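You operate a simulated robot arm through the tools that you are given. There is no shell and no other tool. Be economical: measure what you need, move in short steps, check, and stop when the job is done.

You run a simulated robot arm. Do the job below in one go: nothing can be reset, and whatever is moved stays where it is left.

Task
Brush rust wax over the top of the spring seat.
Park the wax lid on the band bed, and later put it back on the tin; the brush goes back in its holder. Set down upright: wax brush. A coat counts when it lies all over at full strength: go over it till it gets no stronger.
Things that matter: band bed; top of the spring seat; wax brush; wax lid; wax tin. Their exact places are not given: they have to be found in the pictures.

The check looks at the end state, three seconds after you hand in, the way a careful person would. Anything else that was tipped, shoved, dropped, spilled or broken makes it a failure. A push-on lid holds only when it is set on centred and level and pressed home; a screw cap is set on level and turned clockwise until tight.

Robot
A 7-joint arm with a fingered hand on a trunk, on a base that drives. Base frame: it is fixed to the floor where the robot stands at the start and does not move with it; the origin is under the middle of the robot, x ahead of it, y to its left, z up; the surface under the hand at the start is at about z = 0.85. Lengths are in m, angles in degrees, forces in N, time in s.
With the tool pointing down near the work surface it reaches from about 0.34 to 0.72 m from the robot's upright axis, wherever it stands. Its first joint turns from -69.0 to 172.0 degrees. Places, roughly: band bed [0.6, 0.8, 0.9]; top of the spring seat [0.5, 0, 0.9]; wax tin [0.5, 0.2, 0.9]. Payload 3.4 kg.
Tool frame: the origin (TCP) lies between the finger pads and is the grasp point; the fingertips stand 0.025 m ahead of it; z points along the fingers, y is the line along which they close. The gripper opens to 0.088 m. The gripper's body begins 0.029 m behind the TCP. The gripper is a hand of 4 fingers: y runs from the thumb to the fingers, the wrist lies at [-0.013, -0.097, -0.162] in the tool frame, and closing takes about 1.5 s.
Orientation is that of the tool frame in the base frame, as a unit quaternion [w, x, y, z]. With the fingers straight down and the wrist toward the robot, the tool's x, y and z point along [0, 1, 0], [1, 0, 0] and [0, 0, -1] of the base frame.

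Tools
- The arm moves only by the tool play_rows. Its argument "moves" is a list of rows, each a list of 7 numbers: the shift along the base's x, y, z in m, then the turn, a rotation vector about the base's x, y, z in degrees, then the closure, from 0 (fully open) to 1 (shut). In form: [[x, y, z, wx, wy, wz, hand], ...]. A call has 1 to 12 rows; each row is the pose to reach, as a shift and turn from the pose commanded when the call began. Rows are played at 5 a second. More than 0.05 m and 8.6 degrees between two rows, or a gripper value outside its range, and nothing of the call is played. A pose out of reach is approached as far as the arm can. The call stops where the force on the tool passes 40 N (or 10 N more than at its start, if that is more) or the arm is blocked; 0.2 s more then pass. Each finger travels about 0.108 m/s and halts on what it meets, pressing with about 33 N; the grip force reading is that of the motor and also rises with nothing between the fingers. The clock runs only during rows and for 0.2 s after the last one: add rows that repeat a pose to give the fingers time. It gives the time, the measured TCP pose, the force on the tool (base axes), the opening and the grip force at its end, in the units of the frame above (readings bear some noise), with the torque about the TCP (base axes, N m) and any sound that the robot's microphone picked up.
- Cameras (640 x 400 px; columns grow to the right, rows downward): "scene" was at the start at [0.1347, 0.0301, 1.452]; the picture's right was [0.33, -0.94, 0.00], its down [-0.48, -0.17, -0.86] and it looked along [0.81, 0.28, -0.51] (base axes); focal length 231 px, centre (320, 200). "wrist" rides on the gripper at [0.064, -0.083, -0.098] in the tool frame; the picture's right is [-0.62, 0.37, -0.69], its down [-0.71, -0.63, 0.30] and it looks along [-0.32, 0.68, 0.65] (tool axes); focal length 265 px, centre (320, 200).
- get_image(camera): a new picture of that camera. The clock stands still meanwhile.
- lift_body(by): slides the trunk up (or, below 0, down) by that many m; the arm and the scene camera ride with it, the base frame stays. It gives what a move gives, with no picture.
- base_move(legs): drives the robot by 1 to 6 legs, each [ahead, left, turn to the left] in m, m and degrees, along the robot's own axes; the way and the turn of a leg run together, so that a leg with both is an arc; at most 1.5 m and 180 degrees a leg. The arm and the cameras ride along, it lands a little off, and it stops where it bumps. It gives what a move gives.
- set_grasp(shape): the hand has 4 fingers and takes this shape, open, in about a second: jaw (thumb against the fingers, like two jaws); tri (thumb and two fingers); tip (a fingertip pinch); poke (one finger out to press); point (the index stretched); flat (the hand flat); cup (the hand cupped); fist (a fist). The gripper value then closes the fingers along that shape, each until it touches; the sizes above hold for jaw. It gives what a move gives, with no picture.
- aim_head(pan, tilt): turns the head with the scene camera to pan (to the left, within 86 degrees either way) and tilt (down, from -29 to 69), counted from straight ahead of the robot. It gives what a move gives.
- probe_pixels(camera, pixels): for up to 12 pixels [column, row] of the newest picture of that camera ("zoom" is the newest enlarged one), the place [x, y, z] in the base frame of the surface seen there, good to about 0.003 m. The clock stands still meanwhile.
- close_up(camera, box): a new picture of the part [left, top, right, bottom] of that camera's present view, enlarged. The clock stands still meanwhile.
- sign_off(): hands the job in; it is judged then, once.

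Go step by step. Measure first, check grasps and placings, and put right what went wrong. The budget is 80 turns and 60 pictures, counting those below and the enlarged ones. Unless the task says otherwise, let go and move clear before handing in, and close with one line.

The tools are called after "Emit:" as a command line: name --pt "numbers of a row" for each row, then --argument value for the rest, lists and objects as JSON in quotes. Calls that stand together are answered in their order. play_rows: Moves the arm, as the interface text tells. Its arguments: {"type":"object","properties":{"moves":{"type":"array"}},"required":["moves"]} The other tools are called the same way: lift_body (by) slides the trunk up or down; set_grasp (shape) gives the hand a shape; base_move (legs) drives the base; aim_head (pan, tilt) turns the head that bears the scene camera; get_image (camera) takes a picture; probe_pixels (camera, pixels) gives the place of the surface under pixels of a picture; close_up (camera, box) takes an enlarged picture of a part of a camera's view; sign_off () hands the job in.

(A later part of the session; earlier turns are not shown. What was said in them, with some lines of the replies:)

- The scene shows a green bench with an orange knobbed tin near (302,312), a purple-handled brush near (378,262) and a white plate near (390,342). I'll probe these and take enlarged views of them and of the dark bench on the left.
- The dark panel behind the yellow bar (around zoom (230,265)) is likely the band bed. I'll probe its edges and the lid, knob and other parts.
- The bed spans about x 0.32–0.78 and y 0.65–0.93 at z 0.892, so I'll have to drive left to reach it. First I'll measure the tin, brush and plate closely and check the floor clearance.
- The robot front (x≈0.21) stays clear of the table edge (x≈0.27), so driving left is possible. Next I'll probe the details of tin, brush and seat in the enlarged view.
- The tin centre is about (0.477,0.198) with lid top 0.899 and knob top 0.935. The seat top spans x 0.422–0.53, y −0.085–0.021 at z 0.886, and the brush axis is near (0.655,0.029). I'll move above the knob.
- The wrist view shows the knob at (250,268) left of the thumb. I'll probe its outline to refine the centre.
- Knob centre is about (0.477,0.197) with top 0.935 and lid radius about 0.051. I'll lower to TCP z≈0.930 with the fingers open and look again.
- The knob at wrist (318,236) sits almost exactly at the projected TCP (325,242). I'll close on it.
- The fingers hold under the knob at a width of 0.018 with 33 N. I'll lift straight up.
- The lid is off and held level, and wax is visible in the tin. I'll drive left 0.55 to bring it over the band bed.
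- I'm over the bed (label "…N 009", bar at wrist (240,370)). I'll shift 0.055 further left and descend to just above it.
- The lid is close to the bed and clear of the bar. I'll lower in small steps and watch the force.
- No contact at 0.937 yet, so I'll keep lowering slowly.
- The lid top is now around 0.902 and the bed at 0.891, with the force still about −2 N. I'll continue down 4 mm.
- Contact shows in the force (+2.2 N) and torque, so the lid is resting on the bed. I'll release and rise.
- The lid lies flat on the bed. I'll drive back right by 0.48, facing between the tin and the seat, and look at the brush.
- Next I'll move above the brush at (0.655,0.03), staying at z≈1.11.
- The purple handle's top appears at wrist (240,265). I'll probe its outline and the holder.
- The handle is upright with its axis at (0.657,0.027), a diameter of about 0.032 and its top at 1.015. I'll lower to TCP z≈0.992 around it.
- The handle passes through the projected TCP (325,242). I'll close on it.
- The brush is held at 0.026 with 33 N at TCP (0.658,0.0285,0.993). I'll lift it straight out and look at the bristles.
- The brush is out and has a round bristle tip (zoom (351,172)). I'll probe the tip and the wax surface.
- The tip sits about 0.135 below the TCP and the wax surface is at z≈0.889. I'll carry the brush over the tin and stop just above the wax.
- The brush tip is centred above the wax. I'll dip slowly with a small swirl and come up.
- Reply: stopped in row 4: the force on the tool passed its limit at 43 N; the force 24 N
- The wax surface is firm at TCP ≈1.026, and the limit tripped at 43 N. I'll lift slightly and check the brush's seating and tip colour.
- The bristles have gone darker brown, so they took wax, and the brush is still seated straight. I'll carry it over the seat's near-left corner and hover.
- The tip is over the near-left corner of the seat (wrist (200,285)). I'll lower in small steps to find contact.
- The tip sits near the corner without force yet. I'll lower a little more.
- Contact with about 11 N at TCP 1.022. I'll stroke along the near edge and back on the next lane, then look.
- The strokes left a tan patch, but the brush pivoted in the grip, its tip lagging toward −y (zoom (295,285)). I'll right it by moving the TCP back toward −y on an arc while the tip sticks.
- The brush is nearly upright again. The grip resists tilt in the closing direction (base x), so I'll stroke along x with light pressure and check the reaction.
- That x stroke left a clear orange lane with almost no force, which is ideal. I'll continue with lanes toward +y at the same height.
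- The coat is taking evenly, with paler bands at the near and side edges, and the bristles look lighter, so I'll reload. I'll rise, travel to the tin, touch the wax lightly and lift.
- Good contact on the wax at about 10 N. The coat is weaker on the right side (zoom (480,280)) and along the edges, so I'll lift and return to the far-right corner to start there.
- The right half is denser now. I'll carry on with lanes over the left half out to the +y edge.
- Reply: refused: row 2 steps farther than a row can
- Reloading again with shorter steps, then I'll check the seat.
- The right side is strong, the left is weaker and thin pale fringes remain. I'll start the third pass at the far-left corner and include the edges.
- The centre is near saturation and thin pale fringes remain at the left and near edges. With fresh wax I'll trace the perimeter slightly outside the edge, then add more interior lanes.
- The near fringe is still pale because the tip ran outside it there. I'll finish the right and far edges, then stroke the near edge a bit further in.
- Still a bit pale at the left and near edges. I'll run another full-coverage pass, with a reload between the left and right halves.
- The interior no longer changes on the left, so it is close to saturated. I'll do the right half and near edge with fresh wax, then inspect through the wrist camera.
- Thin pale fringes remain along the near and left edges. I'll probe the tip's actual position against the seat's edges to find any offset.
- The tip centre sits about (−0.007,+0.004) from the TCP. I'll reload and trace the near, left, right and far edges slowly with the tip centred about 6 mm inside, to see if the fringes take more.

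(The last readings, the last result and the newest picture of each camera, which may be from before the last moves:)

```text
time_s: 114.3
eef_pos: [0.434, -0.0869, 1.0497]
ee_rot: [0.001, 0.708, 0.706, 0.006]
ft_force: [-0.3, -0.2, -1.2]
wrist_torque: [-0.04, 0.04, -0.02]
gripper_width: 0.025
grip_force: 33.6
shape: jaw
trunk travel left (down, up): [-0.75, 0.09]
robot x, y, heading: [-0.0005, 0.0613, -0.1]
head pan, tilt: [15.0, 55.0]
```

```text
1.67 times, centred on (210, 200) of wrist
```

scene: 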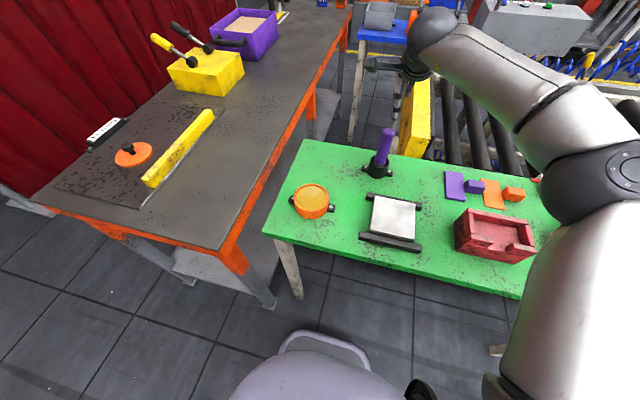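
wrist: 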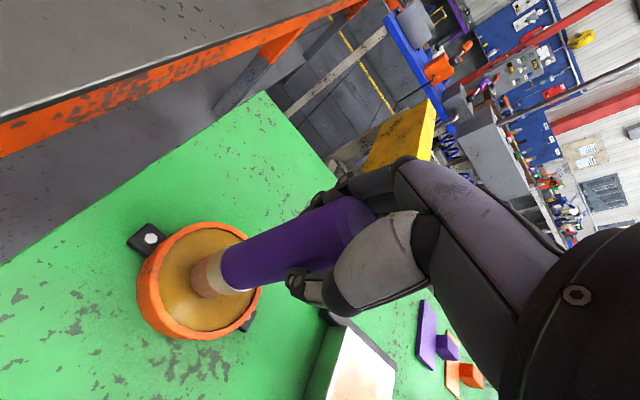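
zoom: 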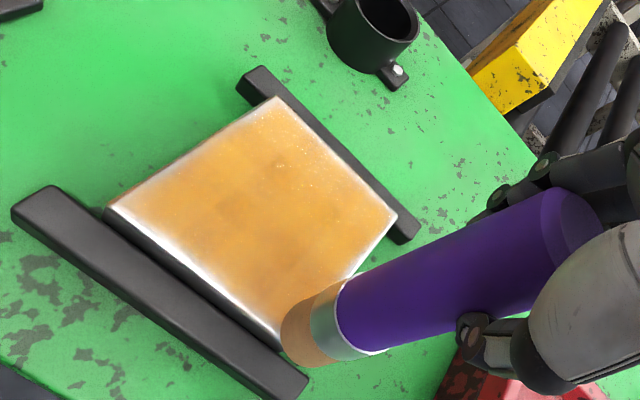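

The fringe did not change, so it looks like the bevelled edge itself. I'll do one last full pass with two reloads to be sure the strength is at its limit.

Emit:
play_rows --pt "0.0 0.04 0.01 0 0 0 1" --pt "0.01 0.08 0.01 0 0 0 1" --pt "0.02 0.12 0.01 0 0 0 1" --pt "0.03 0.16 0.01 0 0 0 1" --pt "0.04 0.2 0.01 0 0 0 1" --pt "0.048 0.24 0.01 0 0 0 1" --pt "0.048 0.283 0.01 0 0 0 1" --pt "0.048 0.283 -0.015 0 0 0 1" --pt "0.048 0.283 -0.024 0 0 0 1" --pt "0.048 0.283 -0.0265 0 0 0 1" --pt "0.048 0.283 -0.0265 0 0 0 1"

Emit:
play_rows --pt "0 0 0.02 0 0 0 1" --pt "0.01 -0.035 0.038 0 0 0 1" --pt "0.025 -0.075 0.038 0 0 0 1" --pt "0.04 -0.115 0.038 0 0 0 1" --pt "0.053 -0.15 0.035 0 0 0 1" --pt "0.053 -0.178 0.02 0 0 0 1" --pt "0.053 -0.178 0.005 0 0 0 1" --pt "0.053 -0.178 -0.0025 0 0 0 1"

Emit:
play_rows --pt "-0.025 0 0 0 0 0 1" --pt "-0.05 0 0 0 0 0 1" --pt "-0.08 0 0 0 0 0 1" --pt "-0.1 0 0 0 0 0 1" --pt "-0.1 -0.01 0 0 0 0 1" --pt "-0.08 -0.01 0 0 0 0 1" --pt "-0.05 -0.01 0 0 0 0 1" --pt "-0.025 -0.01 0 0 0 0 1" --pt "0 -0.01 0 0 0 0 1" --pt "0 -0.02 0 0 0 0 1" --pt "-0.025 -0.02 0 0 0 0 1" --pt "-0.05 -0.02 0 0 0 0 1"

Emit:
play_rows --pt "-0.03 0 0 0 0 0 1" --pt "-0.05 0 0 0 0 0 1" --pt "-0.05 -0.012 0 0 0 0 1" --pt "-0.03 -0.012 0 0 0 0 1" --pt "0 -0.012 0 0 0 0 1" --pt "0.025 -0.012 0 0 0 0 1" --pt "0.05 -0.012 0 0 0 0 1" --pt "0.05 -0.025 0 0 0 0 1" --pt "0.025 -0.025 0 0 0 0 1" --pt "0 -0.025 0 0 0 0 1" --pt "-0.03 -0.025 0 0 0 0 1" --pt "-0.05 -0.025 0 0 0 0 1"

Emit:
play_rows --pt "0 0 0.02 0 0 0 1" --pt "0.01 0.04 0.04 0 0 0 1" --pt "0.02 0.08 0.04 0 0 0 1" --pt "0.03 0.12 0.04 0 0 0 1" --pt "0.04 0.16 0.04 0 0 0 1" --pt "0.047 0.195 0.04 0 0 0 1" --pt "0.047 0.223 0.025 0 0 0 1" --pt "0.047 0.223 0.01 0 0 0 1" --pt "0.047 0.223 0.004 0 0 0 1" --pt "0.047 0.223 0.0015 0 0 0 1"

Emit:
play_rows --pt "0 0 0.02 0 0 0 1" --pt "0.01 -0.04 0.038 0 0 0 1" --pt "0.025 -0.08 0.038 0 0 0 1" --pt "0.04 -0.12 0.038 0 0 0 1" --pt "0.053 -0.16 0.038 0 0 0 1" --pt "0.053 -0.2 0.035 0 0 0 1" --pt "0.053 -0.232 0.02 0 0 0 1" --pt "0.053 -0.232 0.005 0 0 0 1" --pt "0.053 -0.232 -0.002 0 0 0 1"

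Emit:
play_rows --pt "-0.035 0 0 0 0 0 1" --pt "-0.07 0 0 0 0 0 1" --pt "-0.1 0 0 0 0 0 1" --pt "-0.1 -0.013 0 0 0 0 1" --pt "-0.07 -0.013 0 0 0 0 1" --pt "-0.035 -0.013 0 0 0 0 1" --pt "0 -0.013 0 0 0 0 1" --pt "0 -0.026 0 0 0 0 1" --pt "-0.035 -0.026 0 0 0 0 1" --pt "-0.07 -0.026 0 0 0 0 1" --pt "-0.1 -0.026 0 0 0 0 1" --pt "-0.1 -0.039 0 0 0 0 1"

Emit:
play_rows --pt "0.035 0 0 0 0 0 1" --pt "0.07 0 0 0 0 0 1" --pt "0.1 0 0 0 0 0 1" --pt "0.1 -0.013 0 0 0 0 1" --pt "0.07 -0.013 0 0 0 0 1" --pt "0.035 -0.013 0 0 0 0 1" --pt "0 -0.013 0 0 0 0 1" --pt "0 0.01 0.0 0 0 0 1" --pt "0 0.04 0.0 0 0 0 1" --pt "0 0.07 0.0 0 0 0 1" --pt "0 0.09 0 0 0 0 1" --pt "0 0.09 0.03 0 0 0 1"

```text
time_s: 116.7
eef_pos: [0.4794, 0.1974, 1.0245]
ee_rot: [0.001, 0.708, 0.706, 0.006]
ft_force: [-0.7, 0.3, -1.0]
wrist_torque: [0.02, 0.0, -0.01]
gripper_width: 0.025
grip_force: 33.4
shape: jaw
trunk travel left (down, up): [-0.75, 0.09]
robot x, y, heading: [0.0023, 0.058, -0.1]
head pan, tilt: [15.0, 55.0]
```

```text
time_s: 118.5
eef_pos: [0.534, 0.0183, 1.0218]
ee_rot: [0.001, 0.708, 0.706, 0.007]
ft_force: [-0.3, 0.0, -1.1]
wrist_torque: [0.03, -0.01, 0.0]
gripper_width: 0.0248
grip_force: 33.2
shape: jaw
trunk travel left (down, up): [-0.75, 0.09]
robot x, y, heading: [-0.0005, 0.0616, -0.3]
head pan, tilt: [15.0, 55.0]
```

```text
time_s: 121.1
eef_pos: [0.4825, 0.0033, 1.0249]
ee_rot: [0.002, 0.708, 0.706, 0.007]
ft_force: [0.6, -0.3, -0.8]
wrist_torque: [-0.03, 0.0, 0.01]
gripper_width: 0.025
grip_force: 33.1
shape: jaw
trunk travel left (down, up): [-0.75, 0.09]
robot x, y, heading: [0.0032, 0.0598, -0.2]
head pan, tilt: [15.0, 55.0]
```

```text
time_s: 123.7
eef_pos: [0.4304, -0.0232, 1.0237]
ee_rot: [0.001, 0.708, 0.706, 0.006]
ft_force: [-1.2, -0.4, -1.7]
wrist_torque: [0.0, 0.03, -0.03]
gripper_width: 0.0246
grip_force: 33.1
shape: jaw
trunk travel left (down, up): [-0.75, 0.09]
robot x, y, heading: [0.0047, 0.0575, 0.1]
head pan, tilt: [15.0, 55.0]
```

```text
time_s: 125.9
eef_pos: [0.4791, 0.1996, 1.0241]
ee_rot: [0.002, 0.708, 0.706, 0.007]
ft_force: [-0.7, 1.0, 1.4]
wrist_torque: [-0.01, -0.04, 0.03]
gripper_width: 0.025
grip_force: 33.1
shape: jaw
trunk travel left (down, up): [-0.75, 0.09]
robot x, y, heading: [-0.0005, 0.059, 0.2]
head pan, tilt: [15.0, 55.0]
```

```text
time_s: 127.9
eef_pos: [0.5334, -0.0321, 1.0225]
ee_rot: [0.002, 0.708, 0.706, 0.007]
ft_force: [0.0, 0.0, -0.9]
wrist_torque: [0.04, -0.01, 0.02]
gripper_width: 0.0247
grip_force: 32.7
shape: jaw
trunk travel left (down, up): [-0.75, 0.09]
robot x, y, heading: [0.001, 0.0617, -0.2]
head pan, tilt: [15.0, 55.0]
```

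```text
time_s: 130.5
eef_pos: [0.4307, -0.0717, 1.0208]
ee_rot: [0.001, 0.708, 0.706, 0.006]
ft_force: [0.8, 0.3, -1.0]
wrist_torque: [0.0, -0.01, 0.0]
gripper_width: 0.025
grip_force: 32.8
shape: jaw
trunk travel left (down, up): [-0.75, 0.09]
robot x, y, heading: [0.0014, 0.0596, -0.1]
head pan, tilt: [15.0, 55.0]
```

```text
time_s: 133.1
eef_pos: [0.4316, 0.0191, 1.0533]
ee_rot: [0.001, 0.708, 0.706, 0.006]
ft_force: [0.0, 0.4, -1.0]
wrist_torque: [0.01, 0.02, -0.01]
gripper_width: 0.0247
grip_force: 32.9
shape: jaw
trunk travel left (down, up): [-0.75, 0.09]
robot x, y, heading: [0.0006, 0.0629, -0.2]
head pan, tilt: [15.0, 55.0]
```

The pass is done. I'll lift, straighten the brush's ~3° lean with a small wrist turn and carry it above the holder, which also clears the view of the seat.

Emit:
play_rows --pt "0 0 0.035 0 0 0 1" --pt "0.03 0.002 0.067 0 0 0 1" --pt "0.07 0.004 0.067 0 0 0 1" --pt "0.11 0.006 0.067 0 0 0 1" --pt "0.15 0.008 0.067 -0.5 -1 0 1" --pt "0.19 0.009 0.067 -1 -2 0 1" --pt "0.226 0.009 0.067 -1.7 -3 0 1" --pt "0.226 0.009 0.067 -1.7 -3 0 1"

Emit:
close_up --camera "scene" --box '[340, 110, 450, 250]'

Emit:
close_up --camera "wrist" --box '[100, 160, 400, 340]'

```text
time_s: 134.9
eef_pos: [0.6597, 0.0269, 1.1201]
ee_rot: [0.031, 0.708, 0.706, 0.014]
ft_force: [0.3, -0.1, -1.4]
wrist_torque: [-0.01, 0.0, -0.01]
gripper_width: 0.0245
grip_force: 32.3
shape: jaw
trunk travel left (down, up): [-0.75, 0.09]
robot x, y, heading: [-0.0037, 0.059, 0.0]
head pan, tilt: [15.0, 55.0]
```

```text
2.86 times, centred on (395, 180) of scene
```

zoom: 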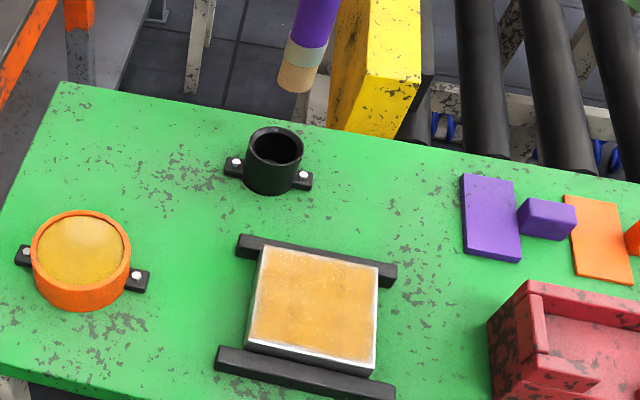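

```text
2.13 times, centred on (250, 250) of wrist
```

zoom: 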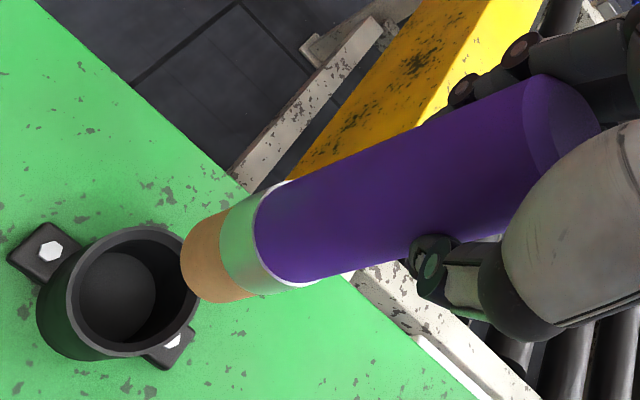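

The coat now looks even across the whole seat top. I'll probe the tip and holder rim to line up the insertion.

Emit:
probe_pixels --camera "zoom" --pixels '[[185, 255], [195, 285], [220, 300], [215, 215], [262, 255], [290, 280], [400, 130], [400, 240], [130, 230], [70, 290], [125, 350], [190, 290]]'

```text
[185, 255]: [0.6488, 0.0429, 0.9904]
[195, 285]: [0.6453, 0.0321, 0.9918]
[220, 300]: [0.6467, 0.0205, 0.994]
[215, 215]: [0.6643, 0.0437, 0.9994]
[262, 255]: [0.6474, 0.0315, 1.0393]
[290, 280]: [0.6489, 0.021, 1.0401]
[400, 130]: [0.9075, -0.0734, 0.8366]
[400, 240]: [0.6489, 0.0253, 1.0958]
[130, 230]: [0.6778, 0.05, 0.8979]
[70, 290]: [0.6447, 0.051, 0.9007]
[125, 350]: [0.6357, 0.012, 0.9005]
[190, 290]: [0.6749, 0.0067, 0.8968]
```

The tip centre (0.6595,0.030) lines up with the holder's (0.658,0.029), and the brush is nearly vertical. I'll lower it in, slowing at the end.

Emit:
play_rows --pt "-0.001 -0.001 -0.03 0 0 0 1" --pt "-0.001 -0.001 -0.06 0 0 0 1" --pt "-0.001 -0.001 -0.09 0 0 0 1" --pt "-0.001 -0.001 -0.11 0 0 0 1" --pt "-0.001 -0.001 -0.12 0 0 0 1" --pt "-0.001 -0.001 -0.124 0 0 0 1" --pt "-0.001 -0.001 -0.124 0 0 0 1"

```text
time_s: 136.5
eef_pos: [0.6577, 0.0264, 0.9937]
ee_rot: [0.03, 0.708, 0.706, 0.015]
ft_force: [-0.9, 0.1, -0.4]
wrist_torque: [-0.02, -0.02, 0.02]
gripper_width: 0.0246
grip_force: 33.4
shape: jaw
trunk travel left (down, up): [-0.75, 0.09]
robot x, y, heading: [-0.0002, 0.0567, -0.3]
head pan, tilt: [15.0, 55.0]
```

Emit:
play_rows --pt "0 0 -0.0015 0 0 0 1" --pt "0 0 -0.003 0 0 0 1" --pt "0 0 -0.0045 0 0 0 1"

```text
time_s: 137.3
eef_pos: [0.6594, 0.0269, 0.9913]
ee_rot: [0.03, 0.707, 0.706, 0.015]
ft_force: [-0.2, 0.7, -0.7]
wrist_torque: [0.04, 0.03, 0.04]
gripper_width: 0.0247
grip_force: 33.5
shape: jaw
trunk travel left (down, up): [-0.75, 0.09]
robot x, y, heading: [-0.0013, 0.0588, -0.0]
head pan, tilt: [15.0, 55.0]
```

No contact yet; I'll go down a few millimetres more.

Emit:
play_rows --pt "0 0 -0.001 0 0 0 1" --pt "0 0 -0.002 0 0 0 1" --pt "0 0 -0.003 0 0 0 1" --pt "0 0 -0.003 0 0 0 1"

```text
time_s: 138.3
eef_pos: [0.6592, 0.0261, 0.987]
ee_rot: [0.03, 0.708, 0.705, 0.014]
ft_force: [0.0, 0.3, -0.7]
wrist_torque: [0.0, -0.02, -0.01]
gripper_width: 0.0248
grip_force: 32.9
shape: jaw
trunk travel left (down, up): [-0.75, 0.09]
robot x, y, heading: [0.0045, 0.0591, -0.1]
head pan, tilt: [15.0, 55.0]
```

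Emit:
play_rows --pt "0 0 -0.001 0 0 0 1" --pt "0 0 -0.002 0 0 0 1" --pt "0 0 -0.003 0 0 0 1" --pt "0 0 -0.003 0 0 0 1"

```text
time_s: 139.3
eef_pos: [0.6582, 0.0266, 0.9873]
ee_rot: [0.032, 0.707, 0.706, 0.016]
ft_force: [-1.1, 0.2, 11.9]
wrist_torque: [-0.05, -0.17, 0.01]
gripper_width: 0.025
grip_force: 32.6
shape: jaw
trunk travel left (down, up): [-0.75, 0.09]
robot x, y, heading: [0.0013, 0.059, -0.3]
head pan, tilt: [15.0, 55.0]
```

The brush now rests on the holder floor (11.9 N). I'll ease off slightly, open, and rise straight up.

Emit:
play_rows --pt "0 0 0.001 0 0 0 1" --pt "0 0 0.001 0 0 0 0.8" --pt "0 0 0.001 0 0 0 0.6" --pt "0 0 0.001 0 0 0 0.3" --pt "0 0 0.001 0 0 0 0" --pt "0 0 0.001 0 0 0 0" --pt "0 0 0.001 0 0 0 0" --pt "0 0 0.03 0 0 0 0" --pt "0 0 0.07 0 0 0 0" --pt "0 0 0.11 0 0 0 0" --pt "0 0 0.15 0 0 0 0" --pt "0 0 0.15 1.7 3 0 0"

Emit:
close_up --camera "scene" --box '[280, 100, 460, 250]'

```text
time_s: 141.9
eef_pos: [0.657, 0.0253, 1.1352]
ee_rot: [0.001, 0.707, 0.707, 0.006]
ft_force: [0.0, 0.2, 0.1]
wrist_torque: [0.0, 0.06, 0.02]
gripper_width: 0.0879
grip_force: 0.1
shape: jaw
trunk travel left (down, up): [-0.75, 0.09]
robot x, y, heading: [0.0, 0.0634, 0.0]
head pan, tilt: [15.0, 55.0]
```

```text
2.67 times, centred on (370, 175) of scene
```

zoom: 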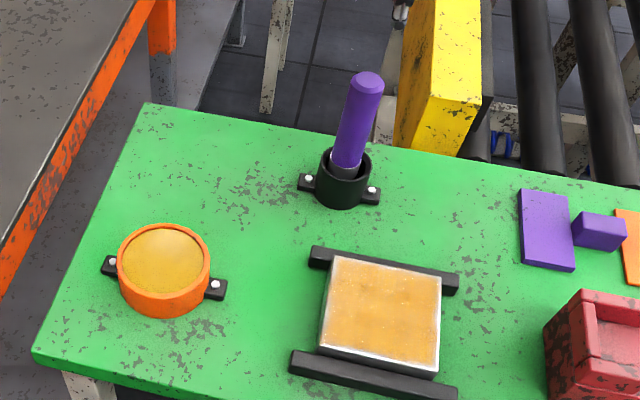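

The brush stands upright in its holder and the coat is even. I'll pull the arm back to the left and drive back to the bed for the lid.

Emit:
play_rows --pt "-0.02 0.035 0 0 0 0 0" --pt "-0.04 0.07 0 0 0 0 0" --pt "-0.06 0.105 0 0 0 0 0" --pt "-0.08 0.14 0 0 0 0 0" --pt "-0.1 0.175 0 0 0 0 0" --pt "-0.12 0.21 0 0 0 0 0" --pt "-0.145 0.245 0 0 0 0 0" --pt "-0.167 0.282 0 0 0 0 0" --pt "-0.167 0.282 -0.02 0 0 0 0"

Emit:
base_move --legs '[[0, 0.48, 0]]'

Emit:
get_image --camera "wrist"

```text
time_s: 143.9
eef_pos: [0.4913, 0.3096, 1.1135]
ee_rot: [0.001, 0.708, 0.706, 0.008]
ft_force: [-0.5, 0.1, 0.6]
wrist_torque: [0.01, 0.0, 0.03]
gripper_width: 0.0878
grip_force: 0.1
shape: jaw
trunk travel left (down, up): [-0.75, 0.09]
robot x, y, heading: [0.0005, 0.0598, 0.1]
head pan, tilt: [15.0, 55.0]
```

```text
time_s: 146.8
eef_pos: [0.4928, 0.7925, 1.1133]
ee_rot: [0.001, 0.708, 0.706, 0.006]
ft_force: [-0.4, 0.3, -0.5]
wrist_torque: [0.0, 0.05, 0.02]
gripper_width: 0.0874
grip_force: 0.0
shape: jaw
trunk travel left (down, up): [-0.75, 0.09]
robot x, y, heading: [0.0041, 0.5444, -0.0]
head pan, tilt: [15.0, 55.0]
```

```text
3 pictures are left
```

wrist: 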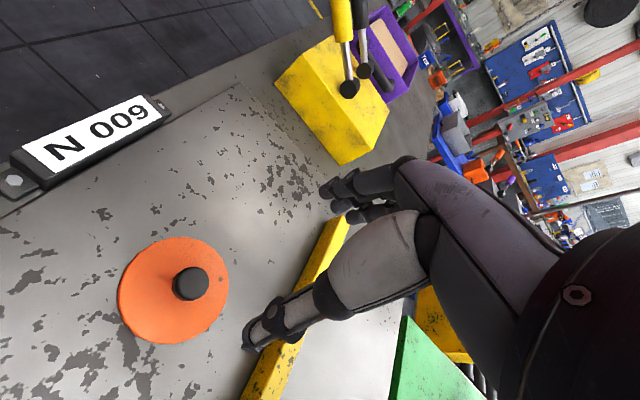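

The lid's knob is at wrist (190,284). I'll probe its outline and the lid's edge to align.

Emit:
probe_pixels --camera "wrist" --pixels '[[190, 284], [192, 267], [207, 284], [186, 300], [176, 284], [135, 265], [190, 240], [227, 285], [200, 335], [125, 310], [160, 343], [222, 262]]'

```text
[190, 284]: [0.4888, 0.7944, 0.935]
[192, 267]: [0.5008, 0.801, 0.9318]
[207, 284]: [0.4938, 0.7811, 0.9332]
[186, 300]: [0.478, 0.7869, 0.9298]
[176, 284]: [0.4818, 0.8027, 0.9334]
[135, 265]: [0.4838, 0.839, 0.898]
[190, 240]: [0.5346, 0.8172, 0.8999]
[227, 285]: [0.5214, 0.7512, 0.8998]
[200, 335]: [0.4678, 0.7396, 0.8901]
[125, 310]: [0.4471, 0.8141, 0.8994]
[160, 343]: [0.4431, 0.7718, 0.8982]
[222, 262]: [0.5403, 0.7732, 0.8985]
```

The lid centre is about (0.491,0.791), nearly under the TCP. I'll lower to the same grasp height as before, 0.931.

Emit:
play_rows --pt "-0.001 -0.001 -0.045 0 0 0 0" --pt "-0.002 -0.002 -0.09 0 0 0 0" --pt "-0.002 -0.002 -0.13 0 0 0 0" --pt "-0.002 -0.002 -0.16 0 0 0 0" --pt "-0.002 -0.002 -0.175 0 0 0 0" --pt "-0.002 -0.002 -0.182 0 0 0 0" --pt "-0.002 -0.002 -0.182 0 0 0 0"

```text
time_s: 148.4
eef_pos: [0.493, 0.7889, 0.9319]
ee_rot: [0.002, 0.708, 0.706, 0.006]
ft_force: [0.1, -0.4, -0.2]
wrist_torque: [-0.02, 0.0, -0.01]
gripper_width: 0.0877
grip_force: 0.1
shape: jaw
trunk travel left (down, up): [-0.75, 0.09]
robot x, y, heading: [-0.0003, 0.5437, -0.1]
head pan, tilt: [15.0, 55.0]
```

Emit:
play_rows --pt "-0.001 0.001 0 0 0 0 0.3" --pt "-0.001 0.001 0 0 0 0 0.6" --pt "-0.001 0.001 0 0 0 0 0.8" --pt "-0.001 0.001 0 0 0 0 1" --pt "-0.001 0.001 0 0 0 0 1" --pt "-0.001 0.001 0 0 0 0 1" --pt "-0.001 0.001 0 0 0 0 1" --pt "-0.001 0.001 0 0 0 0 1" --pt "-0.001 0.001 0 0 0 0 1"

Emit:
play_rows --pt "0 0 0.005 0 0 0 1" --pt "0 0 0.02 0 0 0 1" --pt "0 0 0.05 0 0 0 1" --pt "0 0 0.09 0 0 0 1" --pt "0 0 0.13 0 0 0 1" --pt "0 0 0.16 0 0 0 1" --pt "0 0 0.16 0 0 0 1"

```text
time_s: 150.4
eef_pos: [0.4918, 0.7916, 0.9327]
ee_rot: [0.001, 0.709, 0.706, 0.006]
ft_force: [0.3, 0.3, -0.9]
wrist_torque: [0.02, -0.01, 0.01]
gripper_width: 0.0175
grip_force: 33.3
shape: jaw
trunk travel left (down, up): [-0.75, 0.09]
robot x, y, heading: [0.0019, 0.542, -0.4]
head pan, tilt: [15.0, 55.0]
```

```text
time_s: 152.0
eef_pos: [0.4912, 0.7934, 1.0908]
ee_rot: [0.001, 0.708, 0.706, 0.007]
ft_force: [0.8, -0.4, -0.7]
wrist_torque: [-0.02, -0.03, -0.04]
gripper_width: 0.0175
grip_force: 33.0
shape: jaw
trunk travel left (down, up): [-0.75, 0.09]
robot x, y, heading: [0.0007, 0.5413, -0.2]
head pan, tilt: [15.0, 55.0]
```

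The lid is gripped at the same width as before (0.0175). I'll drive right by 0.54 and bring it over the tin.

Emit:
base_move --legs '[[0, -0.54, 0]]'

```text
time_s: 155.2
eef_pos: [0.4896, 0.2571, 1.0897]
ee_rot: [0.001, 0.699, 0.715, 0.007]
ft_force: [-0.7, 0.5, -0.4]
wrist_torque: [-0.03, 0.01, 0.0]
gripper_width: 0.0175
grip_force: 33.9
shape: jaw
trunk travel left (down, up): [-0.75, 0.09]
robot x, y, heading: [0.006, -0.0057, 1.3]
head pan, tilt: [15.0, 55.0]
```

I'll move over the tin centre (0.4765,0.1975) and lower to about 2 cm above the closed height, then take a picture.

Emit:
play_rows --pt "-0.005 -0.03 0 0 0 0 1" --pt "-0.013 -0.0597 0 0 0 0 1" --pt "-0.013 -0.0597 -0.04 0 0 0 1" --pt "-0.013 -0.0597 -0.08 0 0 0 1" --pt "-0.013 -0.0597 -0.115 0 0 0 1" --pt "-0.013 -0.0597 -0.135 0 0 0 1" --pt "-0.013 -0.0597 -0.138 0 0 0 1" --pt "-0.013 -0.0597 -0.138 0 0 0 1"

Emit:
get_image --camera "wrist"

```text
time_s: 157.0
eef_pos: [0.4786, 0.198, 0.9513]
ee_rot: [0.001, 0.699, 0.715, 0.006]
ft_force: [0.1, -1.2, -1.3]
wrist_torque: [-0.01, 0.01, -0.03]
gripper_width: 0.0177
grip_force: 32.6
shape: jaw
trunk travel left (down, up): [-0.75, 0.09]
robot x, y, heading: [0.0045, -0.0085, 1.4]
head pan, tilt: [15.0, 55.0]
```

```text
2 pictures are left
```

wrist: 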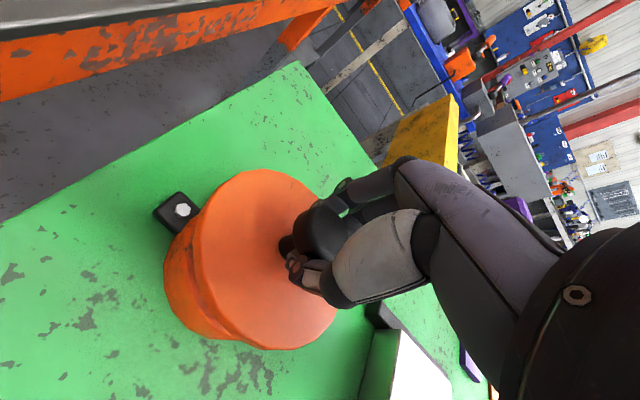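

The lid hovers just above the tin. I'll probe both outlines to compare centres.

Emit:
probe_pixels --camera "wrist" --pixels '[[198, 240], [215, 195], [250, 173], [204, 285], [225, 325], [270, 345], [320, 325], [168, 255], [170, 285], [185, 318], [182, 240], [215, 335]]'

```text
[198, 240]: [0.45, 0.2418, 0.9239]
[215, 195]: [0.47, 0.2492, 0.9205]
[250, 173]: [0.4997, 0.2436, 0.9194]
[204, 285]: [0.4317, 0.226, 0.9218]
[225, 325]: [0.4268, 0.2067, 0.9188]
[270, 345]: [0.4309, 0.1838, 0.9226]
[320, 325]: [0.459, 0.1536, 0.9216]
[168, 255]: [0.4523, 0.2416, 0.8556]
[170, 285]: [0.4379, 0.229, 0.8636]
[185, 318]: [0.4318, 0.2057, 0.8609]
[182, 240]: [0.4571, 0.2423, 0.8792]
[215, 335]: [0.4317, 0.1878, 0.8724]
```

Lid and tin centres agree to within about 1 mm in the same picture. I'll lower in small steps to feel the rim.

Emit:
play_rows --pt "0 0 -0.005 0 0 0 1" --pt "0 0 -0.01 0 0 0 1" --pt "0 0 -0.012 0 0 0 1" --pt "0 0 -0.014 0 0 0 1" --pt "0 0 -0.0155 0 0 0 1"

```text
time_s: 158.2
eef_pos: [0.4769, 0.1978, 0.937]
ee_rot: [0.001, 0.699, 0.715, 0.006]
ft_force: [0.1, 1.1, -0.7]
wrist_torque: [0.03, 0.02, -0.01]
gripper_width: 0.0175
grip_force: 32.3
shape: jaw
trunk travel left (down, up): [-0.75, 0.09]
robot x, y, heading: [0.011, -0.0074, 1.1]
head pan, tilt: [15.0, 55.0]
```

Emit:
play_rows --pt "0 0 -0.0015 0 0 0 1" --pt "0 0 -0.003 0 0 0 1" --pt "0 0 -0.0045 0 0 0 1" --pt "0 0 -0.0045 0 0 0 1"

```text
time_s: 159.2
eef_pos: [0.4789, 0.1966, 0.9317]
ee_rot: [0.001, 0.699, 0.715, 0.007]
ft_force: [0.0, -0.6, -0.3]
wrist_torque: [0.0, -0.01, -0.02]
gripper_width: 0.0175
grip_force: 32.9
shape: jaw
trunk travel left (down, up): [-0.75, 0.09]
robot x, y, heading: [0.0068, -0.0068, 1.4]
head pan, tilt: [15.0, 55.0]
```

Emit:
play_rows --pt "0 0 -0.001 0 0 0 1" --pt "0 0 -0.002 0 0 0 1" --pt "0 0 -0.003 0 0 0 1" --pt "0 0 -0.003 0 0 0 1"

```text
time_s: 160.2
eef_pos: [0.4767, 0.1963, 0.9297]
ee_rot: [0.001, 0.699, 0.715, 0.007]
ft_force: [0.1, 0.2, -0.1]
wrist_torque: [0.02, -0.01, -0.01]
gripper_width: 0.0177
grip_force: 33.8
shape: jaw
trunk travel left (down, up): [-0.75, 0.09]
robot x, y, heading: [0.0036, -0.0056, 1.4]
head pan, tilt: [15.0, 55.0]
```

Emit:
play_rows --pt "0 0 -0.001 0 0 0 1" --pt "0 0 -0.002 0 0 0 1" --pt "0 0 -0.003 0 0 0 1" --pt "0 0 -0.004 0 0 0 1"

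```text
time_s: 161.2
eef_pos: [0.4767, 0.1973, 0.9262]
ee_rot: [0.002, 0.699, 0.715, 0.006]
ft_force: [-2.0, -0.6, 4.7]
wrist_torque: [0.04, -0.21, -0.02]
gripper_width: 0.0176
grip_force: 32.9
shape: jaw
trunk travel left (down, up): [-0.75, 0.09]
robot x, y, heading: [0.0071, -0.0054, 1.2]
head pan, tilt: [15.0, 55.0]
```

Contact came at 0.926 with a torque pointing to the far edge first. I'll spend a picture to check how the lid lies before pressing.

Emit:
get_image --camera "wrist"

Emit:
probe_pixels --camera "wrist" --pixels '[[230, 230], [225, 290], [260, 330], [290, 190], [260, 200], [300, 320], [215, 240], [203, 250], [195, 260], [205, 300], [225, 330], [250, 175]]'

```text
1 pictures are left
```

wrist: 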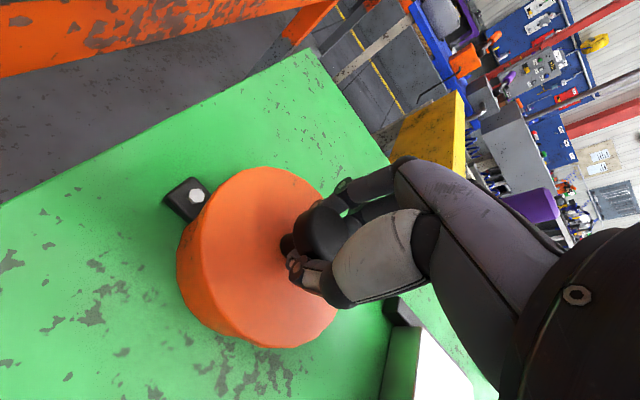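

```text
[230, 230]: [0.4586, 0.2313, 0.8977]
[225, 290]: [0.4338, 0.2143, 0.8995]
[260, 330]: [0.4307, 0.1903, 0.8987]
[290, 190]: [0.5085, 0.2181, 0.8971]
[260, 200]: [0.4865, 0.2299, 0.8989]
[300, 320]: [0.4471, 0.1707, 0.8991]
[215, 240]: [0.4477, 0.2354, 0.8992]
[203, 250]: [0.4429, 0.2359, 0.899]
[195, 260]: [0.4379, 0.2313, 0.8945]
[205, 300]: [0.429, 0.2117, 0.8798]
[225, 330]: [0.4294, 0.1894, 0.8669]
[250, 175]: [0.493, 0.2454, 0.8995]
```

The lid top reads 0.897–0.899 all over, the original closed height, and it is centred on the tin with no gap. I'll press it home.

Emit:
play_rows --pt "0 0 -0.001 0 0 0 1" --pt "0 0 -0.002 0 0 0 1" --pt "0 0 -0.003 0 0 0 1" --pt "0 0 -0.004 0 0 0 1" --pt "0 0 -0.005 0 0 0 1" --pt "0 0 -0.006 0 0 0 1" --pt "0 0 -0.007 0 0 0 1"

```text
time_s: 162.8
eef_pos: [0.4751, 0.1955, 0.9226]
ee_rot: [0.002, 0.699, 0.715, 0.01]
ft_force: [1.6, -0.7, 33.3]
wrist_torque: [0.14, -0.23, -0.03]
gripper_width: 0.0181
grip_force: 33.4
shape: jaw
trunk travel left (down, up): [-0.75, 0.09]
robot x, y, heading: [0.0069, -0.0039, 1.0]
head pan, tilt: [15.0, 55.0]
```

Pressed with 33 N and it held level. I'll relieve, release, rise, and then press the knob from above with closed fingers to be sure it is home.

Emit:
play_rows --pt "0 0 0.005 0 0 0 1" --pt "0 0 0.007 0 0 0 0.8" --pt "0 0 0.007 0 0 0 0.5" --pt "0 0 0.007 0 0 0 0.2" --pt "0 0 0.007 0 0 0 0" --pt "0 0 0.007 0 0 0 0" --pt "0 0 0.007 0 0 0 0" --pt "0 0 0.03 0 0 0 0" --pt "0 0 0.07 0 0 0 0"

Emit:
play_rows --pt "0 0 0 0 0 0 0.3" --pt "0 0 0 0 0 0 0.6" --pt "0 0 0 0 0 0 1" --pt "0 0 0 0 0 0 1" --pt "0 0 0 0 0 0 1" --pt "0 0 0 0 0 0 1" --pt "0 0 0 0 0 0 1" --pt "0 0 0 0 0 0 1"

```text
time_s: 164.8
eef_pos: [0.4765, 0.1971, 0.9892]
ee_rot: [0.001, 0.699, 0.715, 0.007]
ft_force: [0.1, 0.6, -0.7]
wrist_torque: [-0.01, -0.01, -0.01]
gripper_width: 0.0878
grip_force: 0.1
shape: jaw
trunk travel left (down, up): [-0.75, 0.09]
robot x, y, heading: [0.0102, -0.0052, 1.3]
head pan, tilt: [15.0, 55.0]
```

```text
time_s: 166.6
eef_pos: [0.4761, 0.1979, 0.9874]
ee_rot: [0.001, 0.698, 0.716, 0.006]
ft_force: [-0.5, 0.6, 0.2]
wrist_torque: [0.0, 0.0, 0.0]
gripper_width: 0.0001
grip_force: 33.0
shape: jaw
trunk travel left (down, up): [-0.75, 0.09]
robot x, y, heading: [0.0111, -0.006, 1.2]
head pan, tilt: [15.0, 55.0]
```

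Fingers are closed above the knob; now pressing down on it step by step.

Emit:
play_rows --pt "0 0 -0.015 0 0 0 1" --pt "0 0 -0.022 0 0 0 1" --pt "0 0 -0.025 0 0 0 1" --pt "0 0 -0.027 0 0 0 1" --pt "0 0 -0.029 0 0 0 1" --pt "0 0 -0.031 0 0 0 1" --pt "0 0 -0.033 0 0 0 1" --pt "0 0 -0.035 0 0 0 1"

```text
time_s: 168.4
eef_pos: [0.4782, 0.1959, 0.9575]
ee_rot: [0.002, 0.7, 0.714, 0.01]
ft_force: [5.5, 4.0, 20.8]
wrist_torque: [0.11, -0.08, -0.05]
gripper_width: 0.0001
grip_force: 32.5
shape: jaw
trunk travel left (down, up): [-0.75, 0.09]
robot x, y, heading: [0.0064, -0.0041, 1.4]
head pan, tilt: [15.0, 55.0]
```

Emit:
play_rows --pt "0 0 -0.001 0 0 0 1" --pt "0 0 -0.002 0 0 0 1" --pt "0 0 -0.003 0 0 0 1"

Emit:
play_rows --pt "0 0 0.03 0 0 0 1" --pt "0 0 0.07 0 0 0 0.8" --pt "0 0 0.11 0 0 0 0.5" --pt "0 0.04 0.15 0 0 0 0.2" --pt "0 0.085 0.15 0 0 0 0" --pt "0 0.125 0.15 0 0 0 0" --pt "0 0.125 0.15 0 0 0 0"

Emit:
close_up --camera "scene" --box '[240, 90, 460, 260]'

```text
time_s: 169.0
eef_pos: [0.4795, 0.1969, 0.9556]
ee_rot: [0.003, 0.7, 0.714, 0.013]
ft_force: [1.1, -1.8, 10.1]
wrist_torque: [-0.01, 0.06, 0.02]
gripper_width: 0.0
grip_force: 33.0
shape: jaw
trunk travel left (down, up): [-0.75, 0.09]
robot x, y, heading: [0.0065, -0.0033, 1.1]
head pan, tilt: [15.0, 55.0]
stopped in row 2: the force on the tool passed its limit at 42 N (the readings are from after the stop); the commanded pose is now the measured one
```

```text
refused: row 4 steps farther than a row can; nothing moved
```

```text
2.35 times, centred on (350, 175) of scene
```

zoom: 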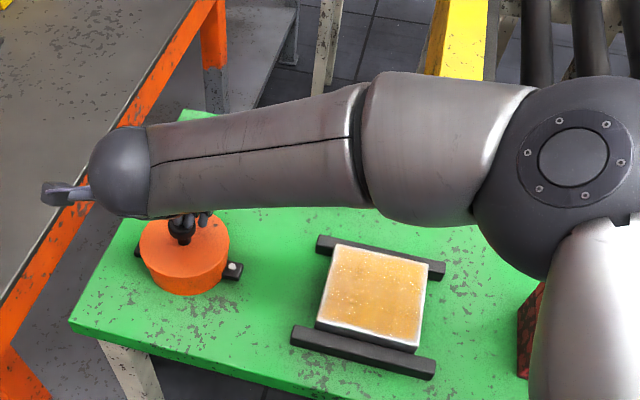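

The lid was pressed with 42 N and sits level and flush on the tin, with the seat coated. I'll move the arm clear now.

Emit:
play_rows --pt "0 0 0.03 0 0 0 1" --pt "0 0 0.07 0 0 0 1" --pt "0 0 0.11 0 0 0 0.6" --pt "0 0 0.15 0 0 0 0.3" --pt "0 0.0 0.19 0 0 0 0" --pt "0 0.0 0.22 0 0 0 0" --pt "0 0.0 0.22 0 0 0 0"

Emit:
probe_pixels --camera "zoom" --pixels '[[150, 240], [220, 240], [185, 262], [160, 225], [212, 220]]'

```text
time_s: 170.6
eef_pos: [0.4767, 0.196, 1.1756]
ee_rot: [0.002, 0.701, 0.714, 0.011]
ft_force: [0.0, 0.1, -0.5]
wrist_torque: [-0.01, -0.02, -0.04]
gripper_width: 0.0876
grip_force: 0.0
shape: jaw
trunk travel left (down, up): [-0.75, 0.09]
robot x, y, heading: [0.0068, -0.0058, 1.4]
head pan, tilt: [15.0, 55.0]
```

```text
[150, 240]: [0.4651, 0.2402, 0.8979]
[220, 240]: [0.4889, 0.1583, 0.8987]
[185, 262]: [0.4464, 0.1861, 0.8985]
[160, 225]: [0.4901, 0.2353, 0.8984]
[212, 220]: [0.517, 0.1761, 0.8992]
```

The lid top reads 0.898–0.899 at all five probed points, so it is level and home, and the arm is clear. I'm handing in.

Emit:
sign_off

```text
The job is handed in.
```

The spring seat's top has an even coat of rust wax, the brush stands upright in its holder, and the lid is pressed back on the tin level; a thin paler line stayed along the seat's edges after an extra pass, and I took it for the bevel.
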